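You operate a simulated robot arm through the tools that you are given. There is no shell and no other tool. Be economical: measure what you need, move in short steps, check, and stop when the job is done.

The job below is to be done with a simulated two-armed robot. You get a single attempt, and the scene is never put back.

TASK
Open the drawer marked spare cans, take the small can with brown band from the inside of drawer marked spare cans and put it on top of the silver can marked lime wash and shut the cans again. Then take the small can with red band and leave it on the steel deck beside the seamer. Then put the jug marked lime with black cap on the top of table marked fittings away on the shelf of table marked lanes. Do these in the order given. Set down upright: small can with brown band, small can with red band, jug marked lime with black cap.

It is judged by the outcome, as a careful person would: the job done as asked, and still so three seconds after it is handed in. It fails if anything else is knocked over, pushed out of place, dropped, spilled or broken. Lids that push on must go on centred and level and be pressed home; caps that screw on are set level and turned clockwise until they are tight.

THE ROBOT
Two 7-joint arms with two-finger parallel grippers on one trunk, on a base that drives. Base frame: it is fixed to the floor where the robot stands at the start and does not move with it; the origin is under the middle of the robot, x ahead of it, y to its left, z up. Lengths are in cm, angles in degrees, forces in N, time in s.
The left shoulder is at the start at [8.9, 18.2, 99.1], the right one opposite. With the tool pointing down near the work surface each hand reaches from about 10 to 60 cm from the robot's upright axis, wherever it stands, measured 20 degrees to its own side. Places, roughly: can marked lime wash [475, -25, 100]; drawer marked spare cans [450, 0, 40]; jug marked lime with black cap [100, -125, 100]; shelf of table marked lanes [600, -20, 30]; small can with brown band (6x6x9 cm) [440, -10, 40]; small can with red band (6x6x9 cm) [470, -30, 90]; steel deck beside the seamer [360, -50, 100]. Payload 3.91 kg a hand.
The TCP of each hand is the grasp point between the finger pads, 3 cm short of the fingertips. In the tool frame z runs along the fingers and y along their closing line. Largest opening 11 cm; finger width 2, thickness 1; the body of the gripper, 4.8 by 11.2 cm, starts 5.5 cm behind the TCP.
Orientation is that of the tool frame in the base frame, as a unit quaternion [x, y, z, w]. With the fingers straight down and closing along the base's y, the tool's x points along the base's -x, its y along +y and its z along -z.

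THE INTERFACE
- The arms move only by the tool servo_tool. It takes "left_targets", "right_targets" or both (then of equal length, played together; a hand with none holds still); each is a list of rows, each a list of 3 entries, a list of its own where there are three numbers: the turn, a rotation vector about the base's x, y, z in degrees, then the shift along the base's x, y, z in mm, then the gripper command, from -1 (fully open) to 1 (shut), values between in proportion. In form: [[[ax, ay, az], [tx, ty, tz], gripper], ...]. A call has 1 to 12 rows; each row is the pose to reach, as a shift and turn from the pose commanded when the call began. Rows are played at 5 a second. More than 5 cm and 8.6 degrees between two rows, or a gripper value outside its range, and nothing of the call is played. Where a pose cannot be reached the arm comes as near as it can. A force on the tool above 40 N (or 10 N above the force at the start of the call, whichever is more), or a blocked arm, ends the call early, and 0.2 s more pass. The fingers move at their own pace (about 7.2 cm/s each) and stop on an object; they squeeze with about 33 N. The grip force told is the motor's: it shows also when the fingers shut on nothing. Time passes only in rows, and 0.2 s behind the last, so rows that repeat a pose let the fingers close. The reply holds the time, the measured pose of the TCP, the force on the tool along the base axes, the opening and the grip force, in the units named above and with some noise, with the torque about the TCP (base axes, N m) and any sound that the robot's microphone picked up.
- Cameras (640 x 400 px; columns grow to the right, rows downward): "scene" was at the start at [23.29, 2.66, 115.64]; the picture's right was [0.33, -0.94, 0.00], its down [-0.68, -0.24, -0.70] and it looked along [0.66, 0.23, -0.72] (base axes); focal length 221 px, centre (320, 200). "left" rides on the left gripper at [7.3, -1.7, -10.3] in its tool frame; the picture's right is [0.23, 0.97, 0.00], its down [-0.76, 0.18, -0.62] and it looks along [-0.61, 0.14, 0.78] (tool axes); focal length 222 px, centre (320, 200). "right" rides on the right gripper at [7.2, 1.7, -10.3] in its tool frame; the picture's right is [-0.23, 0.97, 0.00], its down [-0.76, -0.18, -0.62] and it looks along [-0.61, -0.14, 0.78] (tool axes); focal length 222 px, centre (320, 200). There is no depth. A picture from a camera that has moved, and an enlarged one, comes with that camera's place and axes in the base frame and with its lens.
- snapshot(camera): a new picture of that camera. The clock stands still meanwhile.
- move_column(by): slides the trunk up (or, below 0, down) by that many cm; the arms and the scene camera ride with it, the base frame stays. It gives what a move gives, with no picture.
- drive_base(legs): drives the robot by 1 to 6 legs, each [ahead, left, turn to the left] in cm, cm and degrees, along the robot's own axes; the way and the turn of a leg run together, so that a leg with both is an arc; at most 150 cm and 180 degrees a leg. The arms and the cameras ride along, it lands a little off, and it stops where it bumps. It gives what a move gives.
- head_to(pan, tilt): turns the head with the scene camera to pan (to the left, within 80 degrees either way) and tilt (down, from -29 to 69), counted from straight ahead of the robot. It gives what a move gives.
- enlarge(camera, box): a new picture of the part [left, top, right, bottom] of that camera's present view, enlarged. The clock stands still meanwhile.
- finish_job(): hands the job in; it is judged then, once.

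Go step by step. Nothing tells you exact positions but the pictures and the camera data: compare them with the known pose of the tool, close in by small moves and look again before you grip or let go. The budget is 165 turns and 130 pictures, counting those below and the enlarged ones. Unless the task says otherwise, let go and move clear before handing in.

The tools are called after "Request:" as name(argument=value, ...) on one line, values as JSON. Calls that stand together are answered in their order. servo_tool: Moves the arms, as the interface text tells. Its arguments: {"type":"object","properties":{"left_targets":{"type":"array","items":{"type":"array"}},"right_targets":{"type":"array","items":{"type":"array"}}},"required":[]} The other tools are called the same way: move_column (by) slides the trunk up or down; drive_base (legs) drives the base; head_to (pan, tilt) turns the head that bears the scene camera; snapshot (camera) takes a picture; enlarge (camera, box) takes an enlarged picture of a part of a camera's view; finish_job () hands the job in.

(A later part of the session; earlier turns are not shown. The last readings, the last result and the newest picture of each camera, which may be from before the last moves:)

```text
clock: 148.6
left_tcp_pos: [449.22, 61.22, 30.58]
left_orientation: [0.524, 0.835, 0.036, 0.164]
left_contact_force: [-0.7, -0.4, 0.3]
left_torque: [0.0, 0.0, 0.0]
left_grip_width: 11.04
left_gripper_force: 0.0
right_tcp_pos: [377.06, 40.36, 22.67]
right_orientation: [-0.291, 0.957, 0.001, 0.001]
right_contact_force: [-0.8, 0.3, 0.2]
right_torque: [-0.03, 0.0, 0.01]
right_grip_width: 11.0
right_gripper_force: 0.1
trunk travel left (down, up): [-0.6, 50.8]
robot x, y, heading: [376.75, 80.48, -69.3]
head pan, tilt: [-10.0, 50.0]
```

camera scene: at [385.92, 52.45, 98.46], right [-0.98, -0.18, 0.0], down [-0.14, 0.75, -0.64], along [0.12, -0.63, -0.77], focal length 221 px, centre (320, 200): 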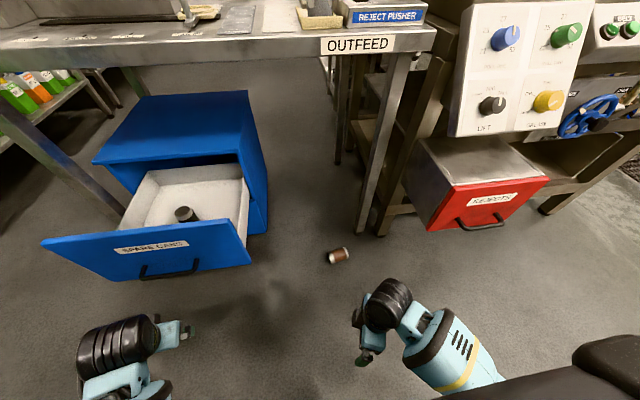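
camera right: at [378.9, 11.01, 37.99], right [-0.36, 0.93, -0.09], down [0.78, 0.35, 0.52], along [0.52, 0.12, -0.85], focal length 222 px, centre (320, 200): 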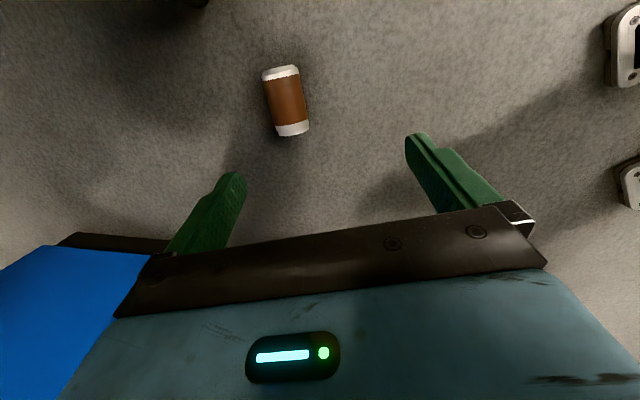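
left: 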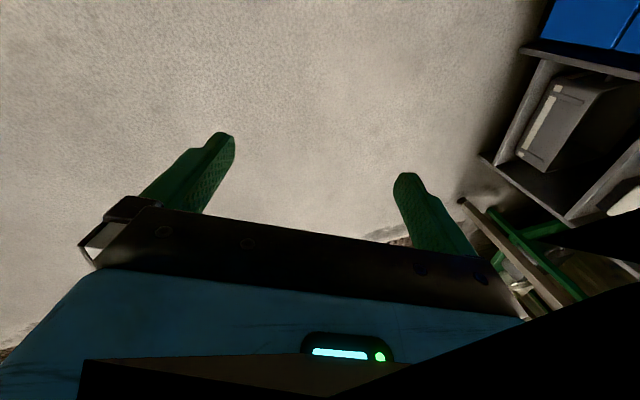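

All smooth. I move the left hand a bit further out and drive forward 24 cm.

Request:
servo_tool(left_targets=[[[0, 0, 0], [35, 13, 0], -1], [[0, 0, 0], [65, 24, 0], -1]])

Request:
drive_base(legs=[[24, 0, 0]])

Request:
snapshot(camera="right")

Request:
snapshot(camera="scene")

```text
clock: 149.2
left_tcp_pos: [455.9, 63.48, 30.62]
left_orientation: [0.524, 0.835, 0.035, 0.163]
left_contact_force: [0.1, -0.1, 0.6]
left_torque: [-0.03, 0.01, -0.04]
left_grip_width: 10.99
left_gripper_force: 0.1
right_tcp_pos: [377.11, 40.3, 22.52]
right_orientation: [-0.291, 0.957, 0.0, 0.001]
right_contact_force: [-0.1, -0.8, -0.1]
right_torque: [-0.02, 0.0, -0.01]
right_grip_width: 11.0
right_gripper_force: 0.1
trunk travel left (down, up): [-0.6, 50.8]
robot x, y, heading: [376.87, 80.59, -69.2]
head pan, tilt: [-10.0, 50.0]
```

```text
clock: 150.9
left_tcp_pos: [464.07, 40.53, 30.59]
left_orientation: [0.526, 0.834, 0.035, 0.164]
left_contact_force: [0.4, -0.7, 0.5]
left_torque: [0.0, 0.01, 0.03]
left_grip_width: 11.02
left_gripper_force: 0.1
right_tcp_pos: [385.19, 17.75, 22.59]
right_orientation: [-0.287, 0.958, 0.0, 0.001]
right_contact_force: [0.0, 0.3, 0.1]
right_torque: [0.02, 0.0, 0.02]
right_grip_width: 10.98
right_gripper_force: 0.0
trunk travel left (down, up): [-0.6, 50.8]
robot x, y, heading: [385.51, 57.57, -69.8]
head pan, tilt: [-10.0, 50.0]
```

```text
50 pictures are left
camera right: at [378.27, 15.31, 33.07], right [-0.35, 0.94, 0.0], down [0.73, 0.27, 0.62], along [0.59, 0.22, -0.78], focal length 222 px, centre (320, 200)
```

right: 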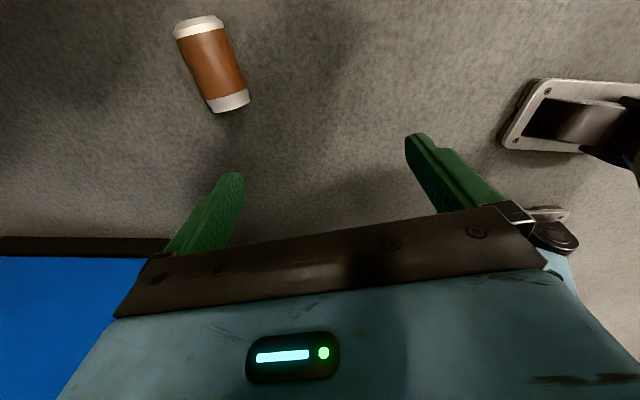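

```text
49 pictures are left
camera scene: at [395.14, 27.16, 88.9], right [-0.98, -0.18, 0.0], down [-0.14, 0.75, -0.64], along [0.11, -0.63, -0.77], focal length 221 px, centre (320, 200)
```

scene: 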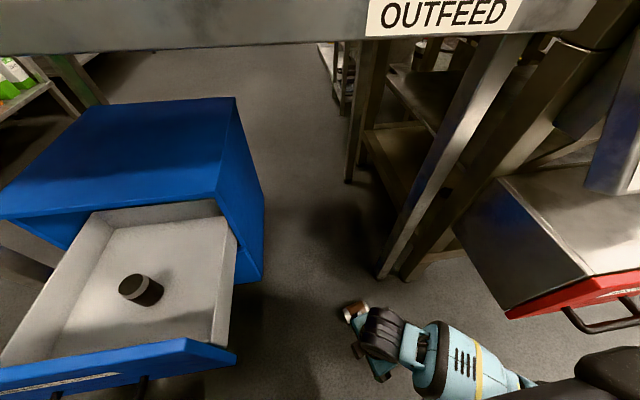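

The can is at (386.3, 5). I need to be sure which end is open.

Request:
enlarge(camera="right", box=[140, 0, 300, 125])

```text
3.20 times, centred on (220, 62) of right
camera zoom: at [378.27, 15.31, 33.07], right [-0.35, 0.94, 0.0], down [0.73, 0.27, 0.62], along [0.59, 0.22, -0.78], focal length 711 px, centre (640, 640)
```

zoom: 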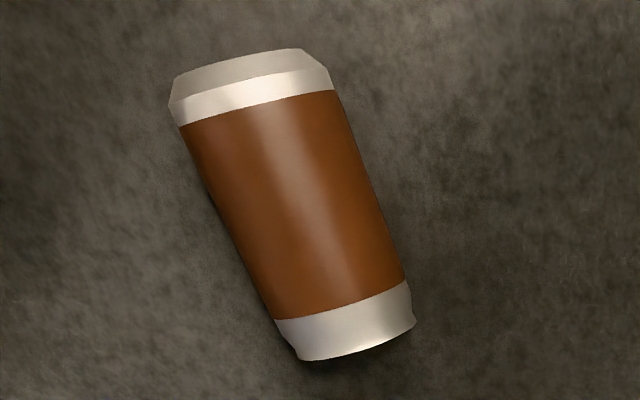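

The open end (flared rim) is the far one, as planned. I move over the can and descend part way.

Request:
servo_tool(right_targets=[[[0, 0, 0], [3, -40, -20], -0.8], [[0, 0, 0], [6, -80, -40], -0.8], [[0, 0, 0], [10, -125, -60], -0.8], [[0, 0, 0], [11, -127, -100], -0.8]])

Request:
snapshot(camera="right")

```text
clock: 151.9
left_tcp_pos: [464.14, 40.59, 30.62]
left_orientation: [0.526, 0.834, 0.034, 0.164]
left_contact_force: [0.0, -1.0, 0.0]
left_torque: [-0.03, -0.04, -0.01]
left_grip_width: 11.0
left_gripper_force: 0.1
right_tcp_pos: [386.55, 4.95, 12.52]
right_orientation: [-0.287, 0.958, 0.001, 0.0]
right_contact_force: [0.3, 1.0, 0.3]
right_torque: [0.01, 0.0, 0.0]
right_grip_width: 9.91
right_gripper_force: 0.0
trunk travel left (down, up): [-0.6, 50.8]
robot x, y, heading: [385.8, 57.85, -69.8]
head pan, tilt: [-10.0, 50.0]
```

```text
47 pictures are left
camera right: at [379.51, 2.42, 23.02], right [-0.35, 0.94, 0.0], down [0.73, 0.27, 0.62], along [0.59, 0.22, -0.78], focal length 222 px, centre (320, 200)
```

right: 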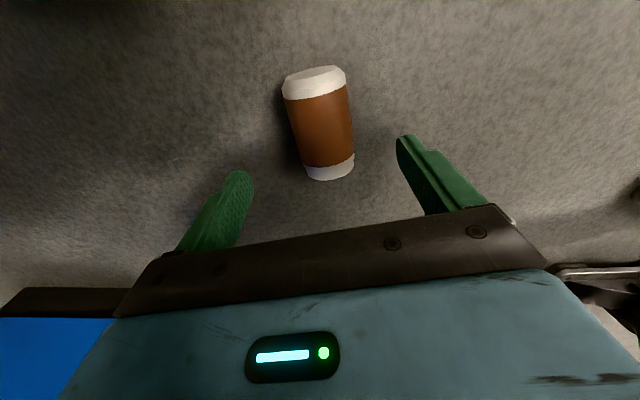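

Perfectly centred. I descend to the floor and close on the can's body.

Request:
servo_tool(right_targets=[[[0, 0, 0], [-2, 1, -40], -0.6], [[0, 0, 0], [-3, 1, -70], -0.6], [[0, 0, 0], [-3, 1, -86], -0.6], [[0, 0, 0], [-3, 1, -87], 0], [[0, 0, 0], [-3, 1, -87], 0.6], [[0, 0, 0], [-3, 1, -87], 1], [[0, 0, 0], [-3, 1, -87], 1]])

Request:
snapshot(camera="right")

```text
clock: 153.6
left_tcp_pos: [464.04, 40.44, 30.57]
left_orientation: [0.527, 0.833, 0.034, 0.165]
left_contact_force: [0.1, 0.3, 1.1]
left_torque: [0.02, 0.07, 0.01]
left_grip_width: 10.98
left_gripper_force: 0.2
right_tcp_pos: [385.99, 5.22, 3.83]
right_orientation: [-0.287, 0.958, 0.0, 0.001]
right_contact_force: [0.9, -0.5, 0.6]
right_torque: [0.03, -0.02, -0.01]
right_grip_width: 5.04
right_gripper_force: 32.6
trunk travel left (down, up): [-0.6, 50.8]
robot x, y, heading: [385.58, 57.51, -69.8]
head pan, tilt: [-10.0, 50.0]
```

```text
46 pictures are left
camera right: at [379.08, 2.65, 14.35], right [-0.35, 0.94, 0.0], down [0.73, 0.27, 0.62], along [0.59, 0.22, -0.78], focal length 222 px, centre (320, 200)
```

right: 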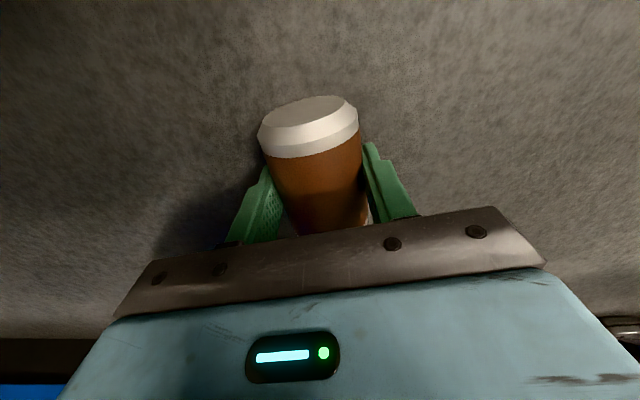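

The can is held across its body, base toward the camera. I lift it with the trunk and back away.

Request:
move_column(by=25)

Request:
drive_base(legs=[[-40, 0, 0]])

Request:
snapshot(camera="right")

```text
clock: 156.1
left_tcp_pos: [464.15, 40.45, 55.53]
left_orientation: [0.526, 0.834, 0.034, 0.164]
left_contact_force: [-0.2, -0.3, -0.8]
left_torque: [0.02, -0.04, 0.02]
left_grip_width: 11.03
left_gripper_force: 0.1
right_tcp_pos: [387.52, 1.15, 33.81]
right_orientation: [-0.286, 0.957, -0.053, 0.004]
right_contact_force: [-0.1, -0.3, 0.3]
right_torque: [0.02, -0.01, 0.01]
right_grip_width: 4.99
right_gripper_force: 33.4
trunk travel left (down, up): [-25.6, 25.8]
robot x, y, heading: [385.31, 58.08, -69.6]
head pan, tilt: [-10.0, 50.0]
```

```text
clock: 158.6
left_tcp_pos: [450.32, 78.65, 55.55]
left_orientation: [0.521, 0.837, 0.036, 0.163]
left_contact_force: [0.2, 0.4, 0.4]
left_torque: [0.02, -0.02, -0.02]
left_grip_width: 11.01
left_gripper_force: 0.0
right_tcp_pos: [374.42, 38.37, 33.86]
right_orientation: [-0.294, 0.955, -0.052, 0.005]
right_contact_force: [-0.3, -1.0, 0.4]
right_torque: [0.01, -0.02, -0.01]
right_grip_width: 5.0
right_gripper_force: 32.9
trunk travel left (down, up): [-25.6, 25.8]
robot x, y, heading: [371.55, 94.75, -68.7]
head pan, tilt: [-10.0, 50.0]
```

```text
45 pictures are left
camera right: at [367.04, 36.61, 44.21], right [-0.36, 0.93, -0.1], down [0.71, 0.34, 0.62], along [0.61, 0.15, -0.78], focal length 222 px, centre (320, 200)
```

right: 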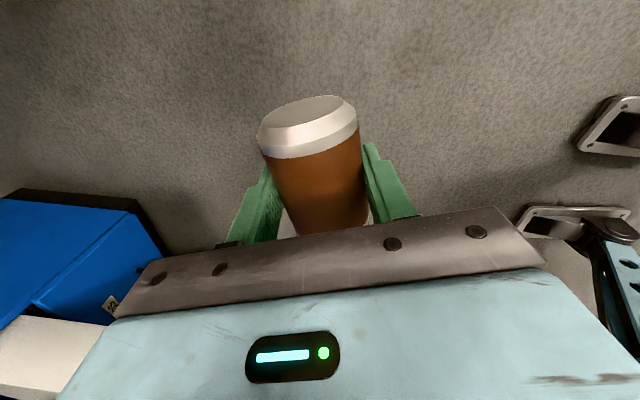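

The grip is stable. Now I turn the hand so it points forward with the can upright (base down), raising it meanwhile.

Request:
servo_tool(right_targets=[[[-1.66, -6.5, -4.91], [0, 0, 15], 1], [[-3.3, -13, -9.8], [0, 0, 30], 1], [[-5, -19.5, -14.7], [0, 0, 45], 1], [[-6.65, -26, -19.6], [0, 0, 60], 1], [[-8.3, -32.5, -24.6], [0, 0, 75], 1], [[-10, -39, -29.5], [0, 0, 90], 1], [[-11.6, -45.5, -34.4], [0, 0, 105], 1], [[-13.3, -52, -39.3], [0, 0, 120], 1]])

Request:
servo_tool(right_targets=[[[-1.66, -6.5, -4.91], [0, 0, 15], 1], [[-3.3, -13, -9.8], [0, 0, 30], 1], [[-5, -19.5, -14.7], [0, 0, 45], 1], [[-6.65, -26, -19.6], [0, 0, 60], 1], [[-8.3, -32.5, -24.6], [0, 0, 75], 1], [[-10, -39, -29.5], [0, 0, 90], 1], [[-11.6, -45.5, -34.4], [0, 0, 105], 1]])

Request:
servo_tool(left_targets=[[[0, 0, 0], [-40, -15, 0], -1], [[0, 0, 0], [-80, -30, 0], -1], [[0, 0, 0], [-120, -46, 0], -1], [[0, 0, 0], [-160, -62, 0], -1], [[0, 0, 0], [-200, -78, 0], -1], [[0, 0, 0], [-240, -93, 0], -1]])

Request:
snapshot(camera="scene")

```text
clock: 160.4
left_tcp_pos: [450.19, 78.72, 55.67]
left_orientation: [0.52, 0.838, 0.036, 0.163]
left_contact_force: [-0.1, -0.1, 0.4]
left_torque: [-0.02, 0.04, -0.04]
left_grip_width: 11.02
left_gripper_force: 0.0
right_tcp_pos: [374.41, 38.16, 45.81]
right_orientation: [0.086, 0.885, -0.276, 0.364]
right_contact_force: [-0.4, 0.9, 0.6]
right_torque: [0.02, -0.03, 0.03]
right_grip_width: 5.03
right_gripper_force: 33.1
trunk travel left (down, up): [-25.6, 25.8]
robot x, y, heading: [371.93, 94.6, -69.0]
head pan, tilt: [-10.0, 50.0]
```

```text
clock: 162.0
left_tcp_pos: [450.43, 78.7, 55.56]
left_orientation: [0.521, 0.837, 0.036, 0.163]
left_contact_force: [0.0, 0.7, -0.5]
left_torque: [0.01, -0.01, -0.01]
left_grip_width: 10.97
left_gripper_force: 0.1
right_tcp_pos: [374.39, 38.18, 56.26]
right_orientation: [0.399, 0.584, -0.398, 0.584]
right_contact_force: [0.5, -0.1, -1.0]
right_torque: [0.02, 0.0, -0.02]
right_grip_width: 5.04
right_gripper_force: 33.3
trunk travel left (down, up): [-25.6, 25.8]
robot x, y, heading: [371.3, 94.85, -69.0]
head pan, tilt: [-10.0, 50.0]
```

```text
clock: 163.4
left_tcp_pos: [426.48, 69.44, 55.5]
left_orientation: [0.52, 0.837, 0.036, 0.165]
left_contact_force: [-0.6, -0.1, 0.1]
left_torque: [0.0, 0.0, 0.02]
left_grip_width: 11.0
left_gripper_force: 0.1
right_tcp_pos: [374.43, 38.17, 56.13]
right_orientation: [0.399, 0.584, -0.398, 0.584]
right_contact_force: [-0.5, -0.2, -0.9]
right_torque: [0.03, 0.0, 0.01]
right_grip_width: 5.03
right_gripper_force: 33.1
trunk travel left (down, up): [-25.6, 25.8]
robot x, y, heading: [371.48, 94.52, -69.1]
head pan, tilt: [-10.0, 50.0]
```

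```text
44 pictures are left
camera scene: at [378.41, 72.55, 115.68], right [-0.98, -0.19, 0.0], down [-0.15, 0.75, -0.64], along [0.12, -0.63, -0.77], focal length 221 px, centre (320, 200)
```

scene: 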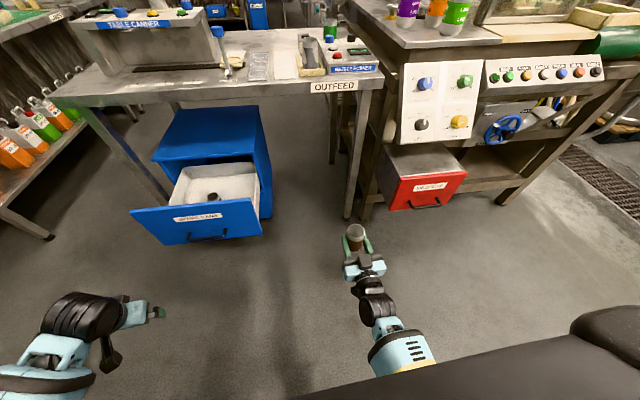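

The can is upright in a forward-pointing grip. I raise the trunk and hand above table height, then drive around toward the table's left corner.

Request:
move_column(by=25)

Request:
servo_tool(right_targets=[[[0, 0, 0], [0, 0, 45], 1], [[0, 0, 0], [0, 0, 90], 1], [[0, 0, 0], [0, 0, 135], 1], [[0, 0, 0], [0, 0, 180], 1], [[0, 0, 0], [0, 0, 225], 1], [[0, 0, 0], [0, 0, 270], 1], [[0, 0, 0], [0, 0, 310], 1], [[0, 0, 0], [0, 0, 340], 1]])

Request:
drive_base(legs=[[0, 110.7, 0], [0, 0, -45.5]])

Request:
head_to(pan=0, tilt=35)

Request:
snapshot(camera="scene")

```text
clock: 166.0
left_tcp_pos: [426.31, 69.43, 80.48]
left_orientation: [0.522, 0.837, 0.036, 0.163]
left_contact_force: [0.7, 0.3, -0.2]
left_torque: [-0.02, 0.03, -0.01]
left_grip_width: 11.02
left_gripper_force: 0.1
right_tcp_pos: [375.68, 33.32, 88.22]
right_orientation: [0.373, 0.547, -0.426, 0.616]
right_contact_force: [0.1, -0.3, -0.5]
right_torque: [0.0, 0.0, 0.0]
right_grip_width: 5.01
right_gripper_force: 32.8
trunk travel left (down, up): [-50.6, 0.8]
robot x, y, heading: [371.6, 94.67, -69.1]
head pan, tilt: [-10.0, 50.0]
```

```text
clock: 166.4
left_tcp_pos: [426.32, 69.43, 80.43]
left_orientation: [0.52, 0.837, 0.036, 0.163]
left_contact_force: [-0.8, 0.1, -0.9]
left_torque: [0.03, 0.02, -0.02]
left_grip_width: 10.98
left_gripper_force: 0.1
right_tcp_pos: [375.75, 32.53, 92.45]
right_orientation: [0.365, 0.54, -0.432, 0.623]
right_contact_force: [-0.2, -0.4, -0.1]
right_torque: [0.03, -0.01, 0.01]
right_grip_width: 5.05
right_gripper_force: 33.4
trunk travel left (down, up): [-50.6, 0.8]
robot x, y, heading: [371.46, 95.05, -69.0]
head pan, tilt: [-10.0, 50.0]
stopped in row 1 (right hand): the arm was blocked; the commanded pose is now the measured one
```

```text
clock: 176.1
left_tcp_pos: [527.11, 106.1, 80.3]
left_orientation: [0.535, 0.829, 0.027, 0.158]
left_contact_force: [-16.1, -2.6, 1.4]
left_torque: [0.16, -0.79, 0.14]
left_grip_width: 10.27
left_gripper_force: 0.1
right_tcp_pos: [476.81, 70.7, 92.48]
right_orientation: [0.371, 0.535, -0.44, 0.619]
right_contact_force: [0.5, -0.4, 0.1]
right_torque: [0.01, -0.02, 0.02]
right_grip_width: 5.04
right_gripper_force: 33.2
trunk travel left (down, up): [-50.6, 0.8]
robot x, y, heading: [474.16, 133.26, -70.4]
head pan, tilt: [-10.0, 50.0]
stopped in leg 1: the force on the tool passed its limit at 42 N (the readings are from after the stop); the commanded pose is now the measured one
```

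```text
clock: 176.9
left_tcp_pos: [527.23, 106.17, 80.34]
left_orientation: [0.535, 0.829, 0.028, 0.159]
left_contact_force: [-18.8, -6.1, -0.4]
left_torque: [0.24, -0.73, 0.1]
left_grip_width: 10.03
left_gripper_force: 0.1
right_tcp_pos: [476.76, 70.65, 92.54]
right_orientation: [0.371, 0.535, -0.439, 0.619]
right_contact_force: [-0.7, 0.1, -0.5]
right_torque: [-0.06, 0.01, 0.02]
right_grip_width: 5.01
right_gripper_force: 33.5
trunk travel left (down, up): [-50.6, 0.8]
robot x, y, heading: [473.93, 132.97, -70.3]
head pan, tilt: [0.0, 35.0]
```

```text
43 pictures are left
camera scene: at [477.3, 122.71, 145.35], right [-0.94, -0.34, 0.0], down [-0.19, 0.54, -0.82], along [0.28, -0.77, -0.57], focal length 221 px, centre (320, 200)
```

scene: 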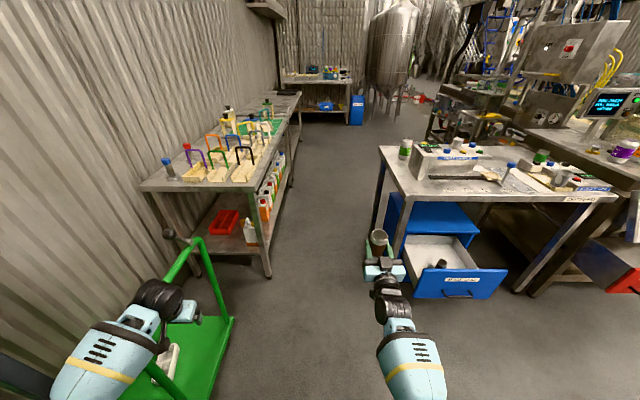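

The left hand touched the green trolley's handle; I move right away from it at once, then extend the right hand forward and up (the arm needs more extension to go higher).

Request:
drive_base(legs=[[-2, -25, 0]])

Request:
servo_tool(right_targets=[[[0, 0, 0], [10, -28, 5], 1], [[0, 0, 0], [20, -56, 10], 1], [[2.7, 1, 0], [30, -84, 30], 1], [[5.4, 2, 0], [40, -112, 60], 1], [[8.1, 3, 0], [50, -140, 90], 1], [[8.1, 3, 0], [55, -155, 120], 1], [[8.1, 3, 0], [55, -155, 150], 1]])

Request:
snapshot(camera="scene")

```text
clock: 179.7
left_tcp_pos: [503.38, 99.94, 80.31]
left_orientation: [0.531, 0.832, 0.029, 0.159]
left_contact_force: [-0.6, -0.3, -0.7]
left_torque: [0.01, 0.02, 0.03]
left_grip_width: 10.99
left_gripper_force: 0.0
right_tcp_pos: [453.13, 64.17, 92.59]
right_orientation: [0.369, 0.537, -0.437, 0.62]
right_contact_force: [0.3, -1.1, 0.2]
right_torque: [-0.03, 0.02, -0.01]
right_grip_width: 5.02
right_gripper_force: 33.0
trunk travel left (down, up): [-50.6, 0.8]
robot x, y, heading: [449.85, 126.07, -69.7]
head pan, tilt: [0.0, 35.0]
```

```text
clock: 181.3
left_tcp_pos: [503.5, 99.96, 80.32]
left_orientation: [0.531, 0.832, 0.029, 0.159]
left_contact_force: [0.3, -0.5, 0.8]
left_torque: [-0.01, 0.02, -0.02]
left_grip_width: 11.01
left_gripper_force: 0.1
right_tcp_pos: [458.68, 48.56, 107.66]
right_orientation: [0.4, 0.583, -0.407, 0.578]
right_contact_force: [0.1, 0.0, 0.4]
right_torque: [0.0, -0.02, 0.0]
right_grip_width: 5.03
right_gripper_force: 32.9
trunk travel left (down, up): [-50.6, 0.8]
robot x, y, heading: [449.67, 126.33, -69.6]
head pan, tilt: [0.0, 35.0]
```

```text
42 pictures are left
camera scene: at [453.39, 116.17, 145.37], right [-0.94, -0.35, 0.0], down [-0.2, 0.54, -0.82], along [0.28, -0.77, -0.57], focal length 221 px, centre (320, 200)
```

scene: 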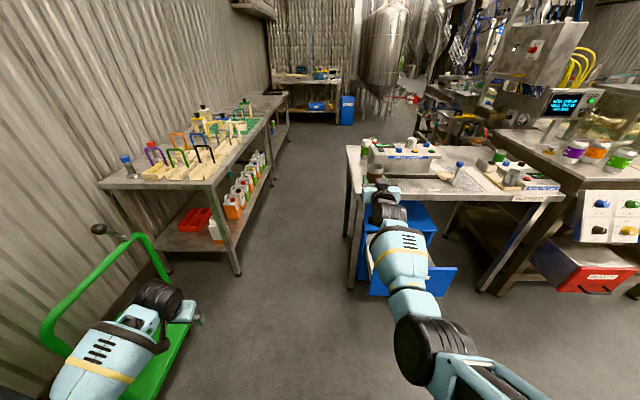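

The extended arm reaches z 108 with the can level. I tuck the left hand in a bit, turn right 20°, and drive to the table's left side in stages.

Request:
servo_tool(left_targets=[[[0, 0, 0], [-37, -14, 0], -1], [[0, 0, 0], [-75, -28, 0], -1], [[0, 0, 0], [-112, -42, 0], -1], [[0, 0, 0], [-140, -52, 0], -1]])

Request:
drive_base(legs=[[0, 0, -20], [20, 38, 0]])

Request:
snapshot(camera="scene")

```text
clock: 182.3
left_tcp_pos: [489.31, 94.82, 80.22]
left_orientation: [0.531, 0.832, 0.03, 0.159]
left_contact_force: [0.2, -0.6, 0.1]
left_torque: [0.01, -0.02, -0.01]
left_grip_width: 10.98
left_gripper_force: 0.0
right_tcp_pos: [458.52, 48.47, 107.68]
right_orientation: [0.4, 0.583, -0.407, 0.578]
right_contact_force: [0.0, 0.5, 0.0]
right_torque: [-0.04, -0.01, 0.0]
right_grip_width: 5.05
right_gripper_force: 33.5
trunk travel left (down, up): [-50.6, 0.8]
robot x, y, heading: [449.93, 126.19, -69.8]
head pan, tilt: [0.0, 35.0]
```

```text
clock: 187.3
left_tcp_pos: [515.49, 63.89, 80.2]
left_orientation: [0.663, 0.731, 0.001, 0.161]
left_contact_force: [0.2, -0.4, 0.5]
left_torque: [0.0, 0.0, -0.01]
left_grip_width: 11.01
left_gripper_force: 0.1
right_tcp_pos: [471.24, 30.42, 107.82]
right_orientation: [0.493, 0.507, -0.499, 0.501]
right_contact_force: [-0.8, 0.5, -0.1]
right_torque: [0.01, 0.03, 0.01]
right_grip_width: 5.05
right_gripper_force: 33.5
trunk travel left (down, up): [-50.6, 0.8]
robot x, y, heading: [488.54, 106.8, -89.3]
head pan, tilt: [0.0, 35.0]
```

```text
41 pictures are left
camera scene: at [488.54, 95.87, 145.36], right [-1.0, -0.01, 0.0], down [-0.01, 0.57, -0.82], along [0.01, -0.82, -0.57], focal length 221 px, centre (320, 200)
```

scene: 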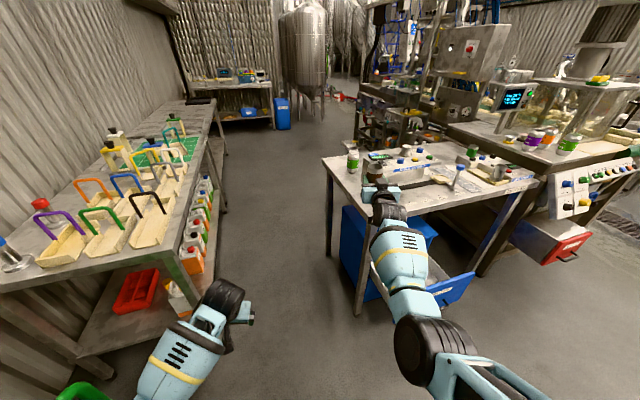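

Now the silver can with a green lime label shows at the back-left of the table. I zoom in to locate it.

Request:
enlarge(camera="scene", box=[320, 130, 416, 190])

```text
6.67 times, centred on (368, 160) of scene
camera zoom: at [488.54, 95.87, 145.36], right [-1.0, -0.01, 0.0], down [-0.01, 0.57, -0.82], along [0.01, -0.82, -0.57], focal length 1471 px, centre (0, 467)
```

zoom: 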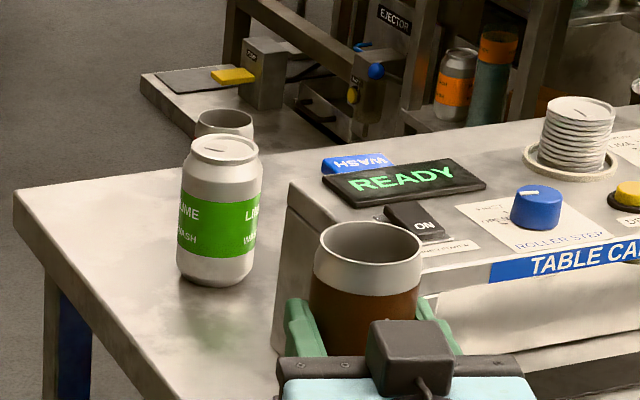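

The silver "LIME WASH" can stands at about (471, −21.5), its top near z 97; the held can is steady. I drive alongside the table's left edge.

Request:
drive_base(legs=[[44, 18, 0]])

Request:
servo_tool(right_targets=[[[0, 0, -8], [0, 0, 0], 1], [[0, 0, -16], [0, 0, 0], 1], [[0, 0, -24], [0, 0, 0], 1], [[0, 0, -32], [0, 0, 0], 1], [[0, 0, -40], [0, 0, 0], 1]])

Request:
snapshot(camera="scene")

```text
clock: 190.2
left_tcp_pos: [533.66, 19.89, 80.22]
left_orientation: [0.666, 0.728, 0.001, 0.161]
left_contact_force: [0.3, -0.1, 1.2]
left_torque: [0.0, 0.01, -0.01]
left_grip_width: 10.98
left_gripper_force: 0.1
right_tcp_pos: [489.06, -13.31, 107.66]
right_orientation: [0.495, 0.505, -0.5, 0.5]
right_contact_force: [-0.4, 0.0, -0.1]
right_torque: [-0.01, 0.03, -0.01]
right_grip_width: 5.04
right_gripper_force: 33.0
trunk travel left (down, up): [-50.6, 0.8]
robot x, y, heading: [507.39, 62.93, -89.4]
head pan, tilt: [0.0, 35.0]
```

```text
clock: 191.3
left_tcp_pos: [533.66, 19.84, 80.21]
left_orientation: [0.667, 0.728, 0.0, 0.161]
left_contact_force: [-0.7, 0.2, 0.0]
left_torque: [-0.01, -0.01, 0.02]
left_grip_width: 11.0
left_gripper_force: 0.0
right_tcp_pos: [487.64, -11.69, 108.15]
right_orientation: [-0.638, -0.304, 0.642, -0.298]
right_contact_force: [-1.0, -0.2, -0.1]
right_torque: [0.03, -0.01, 0.0]
right_grip_width: 5.03
right_gripper_force: 33.1
right hand out of reach, approached as far as the arm can: row 2, 3, 5
trunk travel left (down, up): [-50.6, 0.8]
robot x, y, heading: [507.1, 62.77, -89.9]
head pan, tilt: [0.0, 35.0]
```

```text
39 pictures are left
camera scene: at [506.96, 52.12, 145.36], right [-1.0, -0.01, 0.0], down [0.0, 0.57, -0.82], along [0.01, -0.82, -0.57], focal length 221 px, centre (320, 200)
```

scene: 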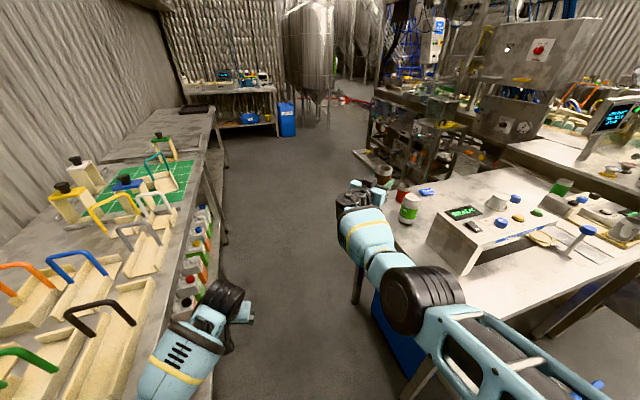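

Good; the hand is at (487.6, −11.7, 108). I zoom to triangulate the silver can from this second viewpoint.

Request:
enlarge(camera="scene", box=[340, 160, 468, 240])

```text
5.00 times, centred on (404, 200) of scene
camera zoom: at [506.96, 52.12, 145.36], right [-1.0, -0.01, 0.0], down [0.0, 0.57, -0.82], along [0.01, -0.82, -0.57], focal length 1103 px, centre (-100, 200)
```

zoom: 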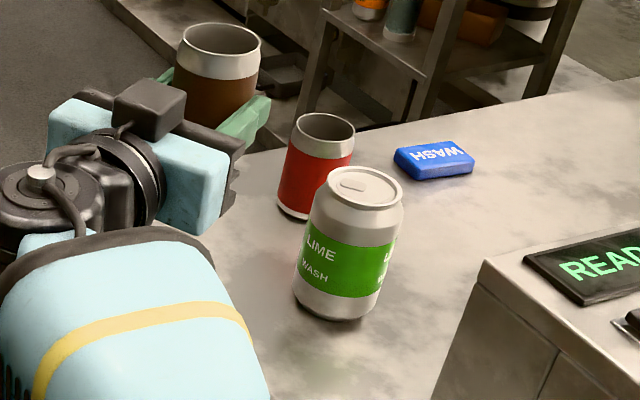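

Triangulated: silver can top centre (471.6, −19.5), z ≈ 97.3. I shift the base to bring the held can almost above it.

Request:
drive_base(legs=[[4, -12, 0]])

Request:
enlarge(camera="scene", box=[320, 140, 480, 240])

```text
clock: 193.1
left_tcp_pos: [521.96, 15.9, 80.21]
left_orientation: [0.666, 0.729, 0.002, 0.161]
left_contact_force: [-1.1, 1.5, 0.5]
left_torque: [-0.03, 0.01, 0.0]
left_grip_width: 11.0
left_gripper_force: 0.1
right_tcp_pos: [475.9, -15.75, 108.15]
right_orientation: [-0.637, -0.307, 0.641, -0.299]
right_contact_force: [0.4, 0.4, 0.4]
right_torque: [0.01, 0.01, -0.03]
right_grip_width: 5.02
right_gripper_force: 33.4
trunk travel left (down, up): [-50.6, 0.8]
robot x, y, heading: [494.92, 59.0, -89.8]
head pan, tilt: [0.0, 35.0]
```

```text
4.00 times, centred on (400, 190) of scene
camera zoom: at [495.17, 47.99, 145.36], right [-1.0, -0.01, 0.0], down [-0.01, 0.57, -0.82], along [0.01, -0.82, -0.57], focal length 883 px, centre (0, 240)
```

zoom: 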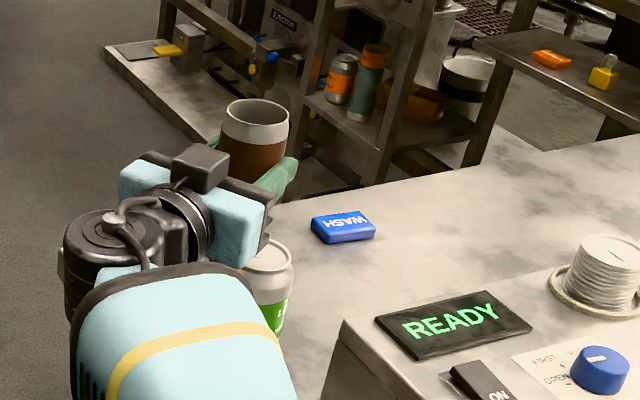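

The held can is about 5 cm from being over the silver can. I shift over it and check from above.

Request:
servo_tool(right_targets=[[[0, 0, 0], [-18, -17, 0], 1], [[0, 0, 0], [-37, -34, 0], 1], [[0, 0, 0], [-37, -34, 0], 1]])

Request:
enlarge(camera="scene", box=[330, 150, 458, 230])

Request:
snapshot(camera="right")

```text
clock: 193.8
left_tcp_pos: [521.88, 15.87, 80.22]
left_orientation: [0.665, 0.729, 0.002, 0.162]
left_contact_force: [0.1, 0.9, 0.4]
left_torque: [0.0, 0.03, 0.0]
left_grip_width: 10.97
left_gripper_force: 0.0
right_tcp_pos: [471.56, -17.42, 108.27]
right_orientation: [-0.637, -0.307, 0.641, -0.299]
right_contact_force: [-0.6, 0.1, 0.4]
right_torque: [-0.04, 0.02, 0.01]
right_grip_width: 5.01
right_gripper_force: 32.5
right hand out of reach, approached as far as the arm can: row 1, 2, 3
trunk travel left (down, up): [-50.6, 0.8]
robot x, y, heading: [495.18, 58.92, -89.4]
head pan, tilt: [0.0, 35.0]
```

```text
5.00 times, centred on (394, 190) of scene
camera zoom: at [495.29, 48.01, 145.36], right [-1.0, -0.01, 0.0], down [-0.01, 0.57, -0.82], along [0.01, -0.82, -0.57], focal length 1103 px, centre (-50, 250)
```

zoom: 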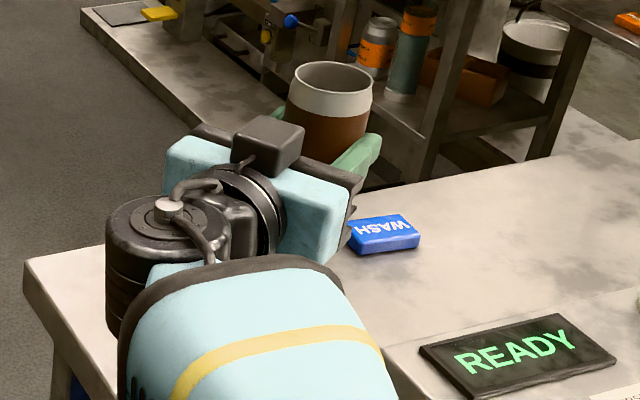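

```text
35 pictures are left
camera right: at [479.49, -10.25, 101.23], right [0.76, -0.62, 0.21], down [0.26, 0.59, 0.76], along [-0.6, -0.52, 0.61], focal length 222 px, centre (320, 200)
```

right: 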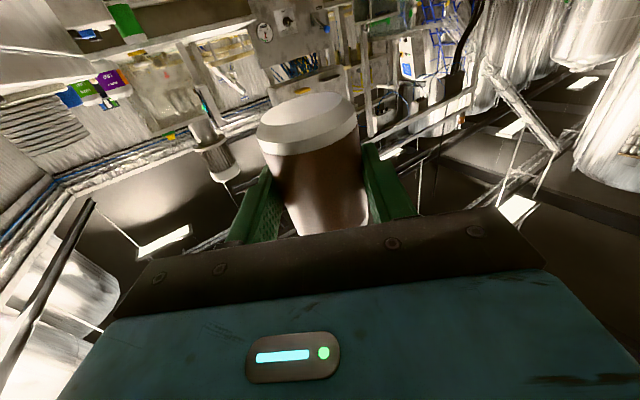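

The arm is at full reach; the can's base is at z ≈ 104.7. I nudge the base forward 3 cm.

Request:
drive_base(legs=[[4, 0, 0]])

```text
clock: 194.7
left_tcp_pos: [522.0, 11.98, 80.18]
left_orientation: [0.665, 0.729, 0.002, 0.161]
left_contact_force: [-0.2, -0.2, 0.4]
left_torque: [-0.01, 0.02, 0.02]
left_grip_width: 11.01
left_gripper_force: 0.0
right_tcp_pos: [471.71, -21.23, 108.37]
right_orientation: [-0.637, -0.308, 0.64, -0.3]
right_contact_force: [-0.3, 0.0, -1.1]
right_torque: [-0.02, 0.03, 0.0]
right_grip_width: 5.03
right_gripper_force: 33.0
trunk travel left (down, up): [-50.6, 0.8]
robot x, y, heading: [495.29, 55.5, -89.3]
head pan, tilt: [0.0, 35.0]
```

I lower gently toward the silver can while correcting the position.

Request:
servo_tool(right_targets=[[[0, 0, 0], [-2, 19, -10], 1], [[0, 0, 0], [-4, 38, -25], 1], [[0, 0, 0], [-4, 38, -45], 1], [[0, 0, 0], [-4, 38, -45], 1]])

Request:
enlarge(camera="scene", box=[330, 150, 458, 230])

```text
clock: 195.7
left_tcp_pos: [522.04, 11.94, 80.22]
left_orientation: [0.665, 0.729, 0.002, 0.161]
left_contact_force: [-0.9, -0.2, 0.6]
left_torque: [-0.05, -0.02, 0.0]
left_grip_width: 11.02
left_gripper_force: 0.0
right_tcp_pos: [471.46, -17.36, 103.83]
right_orientation: [-0.636, -0.307, 0.641, -0.299]
right_contact_force: [0.2, -0.6, 0.2]
right_torque: [-0.03, -0.01, -0.04]
right_grip_width: 5.03
right_gripper_force: 33.1
trunk travel left (down, up): [-50.6, 0.8]
robot x, y, heading: [495.24, 55.09, -89.5]
head pan, tilt: [0.0, 35.0]
```

```text
5.00 times, centred on (394, 190) of scene
camera zoom: at [495.25, 44.05, 145.36], right [-1.0, -0.01, 0.0], down [-0.01, 0.57, -0.82], along [0.01, -0.82, -0.57], focal length 1103 px, centre (-50, 250)
```

zoom: 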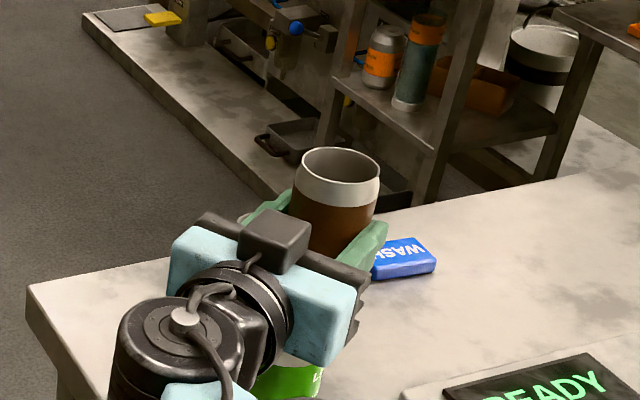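

The held can's axis is a touch short; I shift (+0.8, −1.8) cm and then lower until contact.

Request:
servo_tool(right_targets=[[[0, 0, 0], [8, -18, 0], 1], [[0, 0, 0], [8, -18, -10], 1], [[0, 0, 0], [8, -18, -10], 1]])

Request:
head_to(pan=-15, tilt=38)

Request:
enlarge(camera="scene", box=[250, 130, 378, 230])

```text
clock: 196.5
left_tcp_pos: [521.98, 12.08, 80.14]
left_orientation: [0.665, 0.729, 0.001, 0.162]
left_contact_force: [-0.5, 0.1, 0.6]
left_torque: [-0.02, 0.0, 0.01]
left_grip_width: 11.0
left_gripper_force: 0.1
right_tcp_pos: [472.04, -19.16, 102.87]
right_orientation: [-0.636, -0.308, 0.641, -0.3]
right_contact_force: [-0.5, 0.2, -0.2]
right_torque: [-0.02, 0.05, 0.0]
right_grip_width: 5.03
right_gripper_force: 33.1
trunk travel left (down, up): [-50.6, 0.8]
robot x, y, heading: [495.23, 54.51, -89.2]
head pan, tilt: [0.0, 35.0]
```

```text
clock: 197.3
left_tcp_pos: [521.93, 11.95, 80.23]
left_orientation: [0.666, 0.729, 0.002, 0.161]
left_contact_force: [-0.4, -0.1, 0.2]
left_torque: [0.0, 0.02, 0.04]
left_grip_width: 11.02
left_gripper_force: 0.1
right_tcp_pos: [472.13, -19.1, 102.84]
right_orientation: [-0.637, -0.306, 0.641, -0.299]
right_contact_force: [-0.7, 0.7, 0.7]
right_torque: [0.02, 0.01, -0.03]
right_grip_width: 5.01
right_gripper_force: 33.3
trunk travel left (down, up): [-50.6, 0.8]
robot x, y, heading: [495.47, 55.04, -89.3]
head pan, tilt: [-15.0, 38.0]
```

```text
4.00 times, centred on (314, 180) of scene
camera zoom: at [493.01, 44.48, 144.91], right [-0.97, 0.25, 0.0], down [0.15, 0.6, -0.79], along [-0.2, -0.76, -0.62], focal length 883 px, centre (344, 280)
```

zoom: 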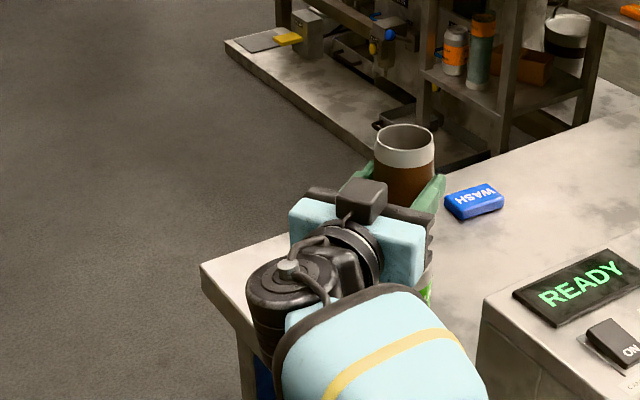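

I lower in fine steps and watch the force for touch-down.

Request:
servo_tool(right_targets=[[[0, 0, 0], [0, 0, -6], 1], [[0, 0, 0], [0, 0, -10], 1], [[0, 0, 0], [0, 0, -13], 1], [[0, 0, 0], [0, 0, -13], 1]])

Request:
servo_tool(right_targets=[[[0, 0, 0], [0, 0, -2], 1], [[0, 0, 0], [0, 0, -4], 1], [[0, 0, 0], [0, 0, -4], 1]])

```text
clock: 198.3
left_tcp_pos: [522.03, 11.95, 80.2]
left_orientation: [0.665, 0.729, 0.002, 0.161]
left_contact_force: [-0.7, -0.3, -0.4]
left_torque: [0.02, -0.02, -0.03]
left_grip_width: 10.99
left_gripper_force: 0.0
right_tcp_pos: [471.94, -19.09, 101.63]
right_orientation: [-0.637, -0.306, 0.641, -0.3]
right_contact_force: [0.0, -0.1, 1.3]
right_torque: [-0.03, 0.03, 0.0]
right_grip_width: 5.01
right_gripper_force: 33.1
trunk travel left (down, up): [-50.6, 0.8]
robot x, y, heading: [495.38, 55.14, -89.5]
head pan, tilt: [-15.0, 38.0]
```

```text
clock: 199.1
left_tcp_pos: [522.11, 11.92, 80.31]
left_orientation: [0.666, 0.728, 0.0, 0.162]
left_contact_force: [0.7, 0.0, 0.1]
left_torque: [0.07, -0.02, 0.02]
left_grip_width: 10.98
left_gripper_force: 0.2
right_tcp_pos: [472.07, -18.93, 101.61]
right_orientation: [-0.635, -0.306, 0.641, -0.302]
right_contact_force: [0.9, -4.5, 12.3]
right_torque: [-0.35, -0.01, 0.01]
right_grip_width: 5.02
right_gripper_force: 33.1
right hand out of reach, approached as far as the arm can: row 2, 3
trunk travel left (down, up): [-50.6, 0.8]
robot x, y, heading: [495.23, 54.58, -89.3]
head pan, tilt: [-15.0, 38.0]
```

Touch-down at TCP z ≈ 101.6 (12 N). I relieve, shift 3 mm, lower to light contact, then release slowly.

Request:
servo_tool(right_targets=[[[0, 0, 0], [0, 0, 7], 1], [[0, 0, 0], [-1, -4, 7], 1], [[0, 0, 0], [-1, -4, 2], 1], [[0, 0, 0], [-1, -4, 0], 1]])

```text
clock: 200.1
left_tcp_pos: [522.04, 11.91, 80.31]
left_orientation: [0.665, 0.729, 0.002, 0.162]
left_contact_force: [-0.8, -0.1, 0.2]
left_torque: [0.01, -0.01, 0.02]
left_grip_width: 10.99
left_gripper_force: 0.0
right_tcp_pos: [471.7, -19.14, 101.7]
right_orientation: [-0.636, -0.306, 0.641, -0.301]
right_contact_force: [2.8, -0.1, 8.8]
right_torque: [-0.1, -0.16, 0.02]
right_grip_width: 5.04
right_gripper_force: 32.8
right hand out of reach, approached as far as the arm can: row 4
trunk travel left (down, up): [-50.6, 0.8]
robot x, y, heading: [495.44, 55.28, -89.4]
head pan, tilt: [-15.0, 38.0]
```

Light contact, well centred. I release slowly.

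Request:
servo_tool(right_targets=[[[0, 0, 0], [0, 0, 0], 0.0], [[0, 0, 0], [0, 0, 0], -0.2], [[0, 0, 0], [0, 0, 0], -0.45], [[0, 0, 0], [0, 0, 0], -0.6], [[0, 0, 0], [0, 0, 0], -0.6]])

Request:
enlarge(camera="scene", box=[290, 130, 386, 190])

```text
clock: 201.3
left_tcp_pos: [521.93, 11.92, 80.31]
left_orientation: [0.665, 0.73, 0.002, 0.161]
left_contact_force: [-0.4, 0.2, -0.4]
left_torque: [0.03, -0.02, 0.02]
left_grip_width: 11.01
left_gripper_force: 0.1
right_tcp_pos: [471.74, -19.16, 101.54]
right_orientation: [-0.637, -0.306, 0.641, -0.298]
right_contact_force: [-0.9, 0.6, -0.1]
right_torque: [0.01, 0.01, 0.0]
right_grip_width: 8.78
right_gripper_force: 0.1
trunk travel left (down, up): [-50.6, 0.8]
robot x, y, heading: [495.59, 55.2, -89.7]
head pan, tilt: [-15.0, 38.0]
```

```text
6.67 times, centred on (338, 160) of scene
camera zoom: at [493.0, 44.48, 144.9], right [-0.97, 0.25, 0.0], down [0.15, 0.6, -0.79], along [-0.2, -0.76, -0.62], focal length 1471 px, centre (200, 467)
```

zoom: 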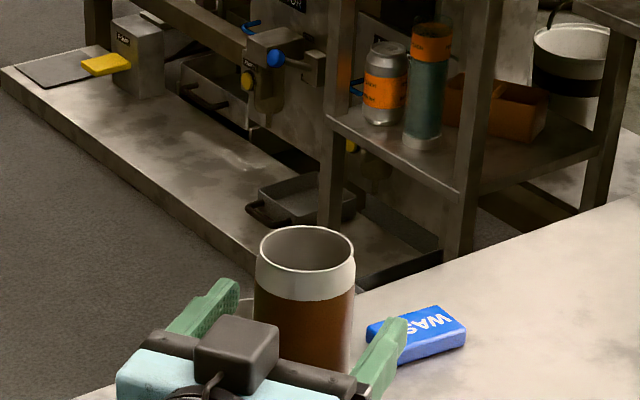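

The can stands upright on the silver can. I back the hand straight out by driving the base.

Request:
drive_base(legs=[[-12, 10, 0]])

Request:
enlarge(camera="scene", box=[300, 130, 460, 230])

```text
clock: 202.8
left_tcp_pos: [531.72, 24.13, 80.16]
left_orientation: [0.665, 0.729, 0.001, 0.162]
left_contact_force: [-0.2, -0.5, -0.1]
left_torque: [-0.01, 0.04, 0.04]
left_grip_width: 10.99
left_gripper_force: 0.1
right_tcp_pos: [481.38, -7.0, 101.54]
right_orientation: [-0.637, -0.307, 0.641, -0.299]
right_contact_force: [-0.3, 0.4, -0.4]
right_torque: [0.0, 0.02, -0.03]
right_grip_width: 8.78
right_gripper_force: 0.1
trunk travel left (down, up): [-50.6, 0.8]
robot x, y, heading: [504.94, 66.91, -89.5]
head pan, tilt: [-15.0, 38.0]
```

```text
4.00 times, centred on (380, 180) of scene
camera zoom: at [502.71, 56.73, 144.91], right [-0.97, 0.25, 0.0], down [0.15, 0.6, -0.79], along [-0.2, -0.76, -0.62], focal length 883 px, centre (80, 280)
```

zoom: 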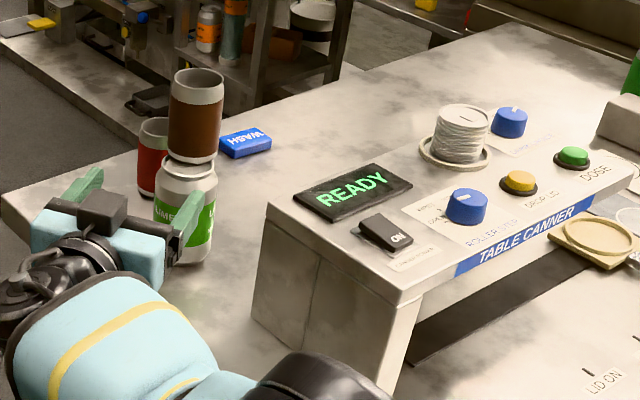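

The stack looks upright and steady. Next I shut the drawer: retrace out of the aisle, then line up with the drawer front.

Request:
drive_base(legs=[[-44, -18, 0], [-14, -72, 0], [0, 0, 20]])

Request:
servo_tool(right_targets=[[[0, 0, 8], [0, 0, 0], 1], [[0, 0, 16], [0, 0, 0], 1], [[0, 0, 24], [0, 0, 0], 1], [[0, 0, 32], [0, 0, 0], 1], [[0, 0, 40], [0, 0, 0], 1]])

Request:
move_column(by=-40)

Request:
move_column(by=-10)

Request:
head_to(pan=0, tilt=40)

Request:
snapshot(camera="scene")

```text
clock: 213.1
left_tcp_pos: [454.63, 92.69, 80.27]
left_orientation: [0.527, 0.834, 0.029, 0.159]
left_contact_force: [-0.6, 0.1, 0.4]
left_torque: [0.0, -0.03, -0.03]
left_grip_width: 10.99
left_gripper_force: 0.2
right_tcp_pos: [417.98, 45.97, 101.51]
right_orientation: [-0.574, -0.413, 0.579, -0.407]
right_contact_force: [-0.2, 0.1, -0.4]
right_torque: [0.0, 0.0, -0.02]
right_grip_width: 8.77
right_gripper_force: 0.1
trunk travel left (down, up): [-50.6, 0.8]
robot x, y, heading: [414.61, 123.78, -69.0]
head pan, tilt: [-15.0, 38.0]
```

```text
clock: 214.3
left_tcp_pos: [454.74, 92.78, 80.21]
left_orientation: [0.528, 0.834, 0.03, 0.158]
left_contact_force: [0.5, -0.9, 0.1]
left_torque: [0.02, 0.02, 0.03]
left_grip_width: 10.98
left_gripper_force: 0.0
right_tcp_pos: [417.96, 46.24, 101.36]
right_orientation: [0.397, 0.586, -0.404, 0.58]
right_contact_force: [0.3, 1.3, -0.4]
right_torque: [-0.01, 0.02, -0.02]
right_grip_width: 0.01
right_gripper_force: 32.9
right hand out of reach, approached as far as the arm can: row 1, 2, 3
trunk travel left (down, up): [-50.6, 0.8]
robot x, y, heading: [414.77, 124.0, -69.2]
head pan, tilt: [-15.0, 38.0]
```

```text
clock: 218.1
left_tcp_pos: [454.5, 92.66, 40.22]
left_orientation: [0.528, 0.834, 0.03, 0.159]
left_contact_force: [-0.3, -0.4, 0.0]
left_torque: [-0.01, -0.02, 0.01]
left_grip_width: 10.99
left_gripper_force: 0.1
right_tcp_pos: [417.98, 46.19, 61.6]
right_orientation: [0.397, 0.585, -0.404, 0.581]
right_contact_force: [0.1, 0.4, -0.2]
right_torque: [0.01, -0.02, 0.0]
right_grip_width: 0.02
right_gripper_force: 33.2
trunk travel left (down, up): [-10.6, 40.8]
robot x, y, heading: [414.17, 123.82, -69.6]
head pan, tilt: [-15.0, 38.0]
```

```text
clock: 219.4
left_tcp_pos: [454.56, 92.7, 30.25]
left_orientation: [0.528, 0.834, 0.03, 0.159]
left_contact_force: [-0.7, -0.2, 0.0]
left_torque: [-0.01, 0.01, -0.04]
left_grip_width: 10.98
left_gripper_force: 0.0
right_tcp_pos: [417.94, 46.01, 51.52]
right_orientation: [0.397, 0.584, -0.406, 0.58]
right_contact_force: [-0.5, -0.5, 0.1]
right_torque: [0.0, -0.01, -0.01]
right_grip_width: 0.0
right_gripper_force: 32.8
trunk travel left (down, up): [-0.6, 50.8]
robot x, y, heading: [414.72, 124.08, -69.3]
head pan, tilt: [-15.0, 38.0]
```

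```text
clock: 220.2
left_tcp_pos: [454.6, 92.66, 30.24]
left_orientation: [0.527, 0.834, 0.029, 0.159]
left_contact_force: [0.0, -0.5, -0.2]
left_torque: [0.05, 0.01, -0.02]
left_grip_width: 11.0
left_gripper_force: 0.1
right_tcp_pos: [417.99, 46.09, 51.46]
right_orientation: [0.397, 0.585, -0.406, 0.579]
right_contact_force: [-0.4, 0.6, 0.7]
right_torque: [0.03, -0.02, -0.02]
right_grip_width: 0.0
right_gripper_force: 32.9
trunk travel left (down, up): [-0.6, 50.8]
robot x, y, heading: [414.64, 123.8, -69.2]
head pan, tilt: [0.0, 40.0]
```

```text
30 pictures are left
camera scene: at [426.16, 93.03, 90.32], right [-0.94, -0.35, 0.0], down [-0.23, 0.6, -0.77], along [0.27, -0.72, -0.64], focal length 221 px, centre (320, 200)
```

scene: 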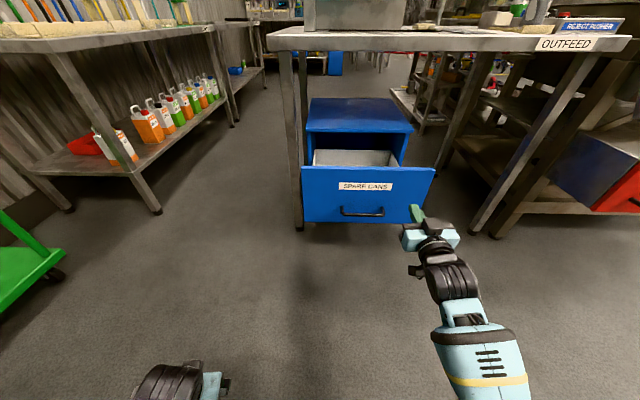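

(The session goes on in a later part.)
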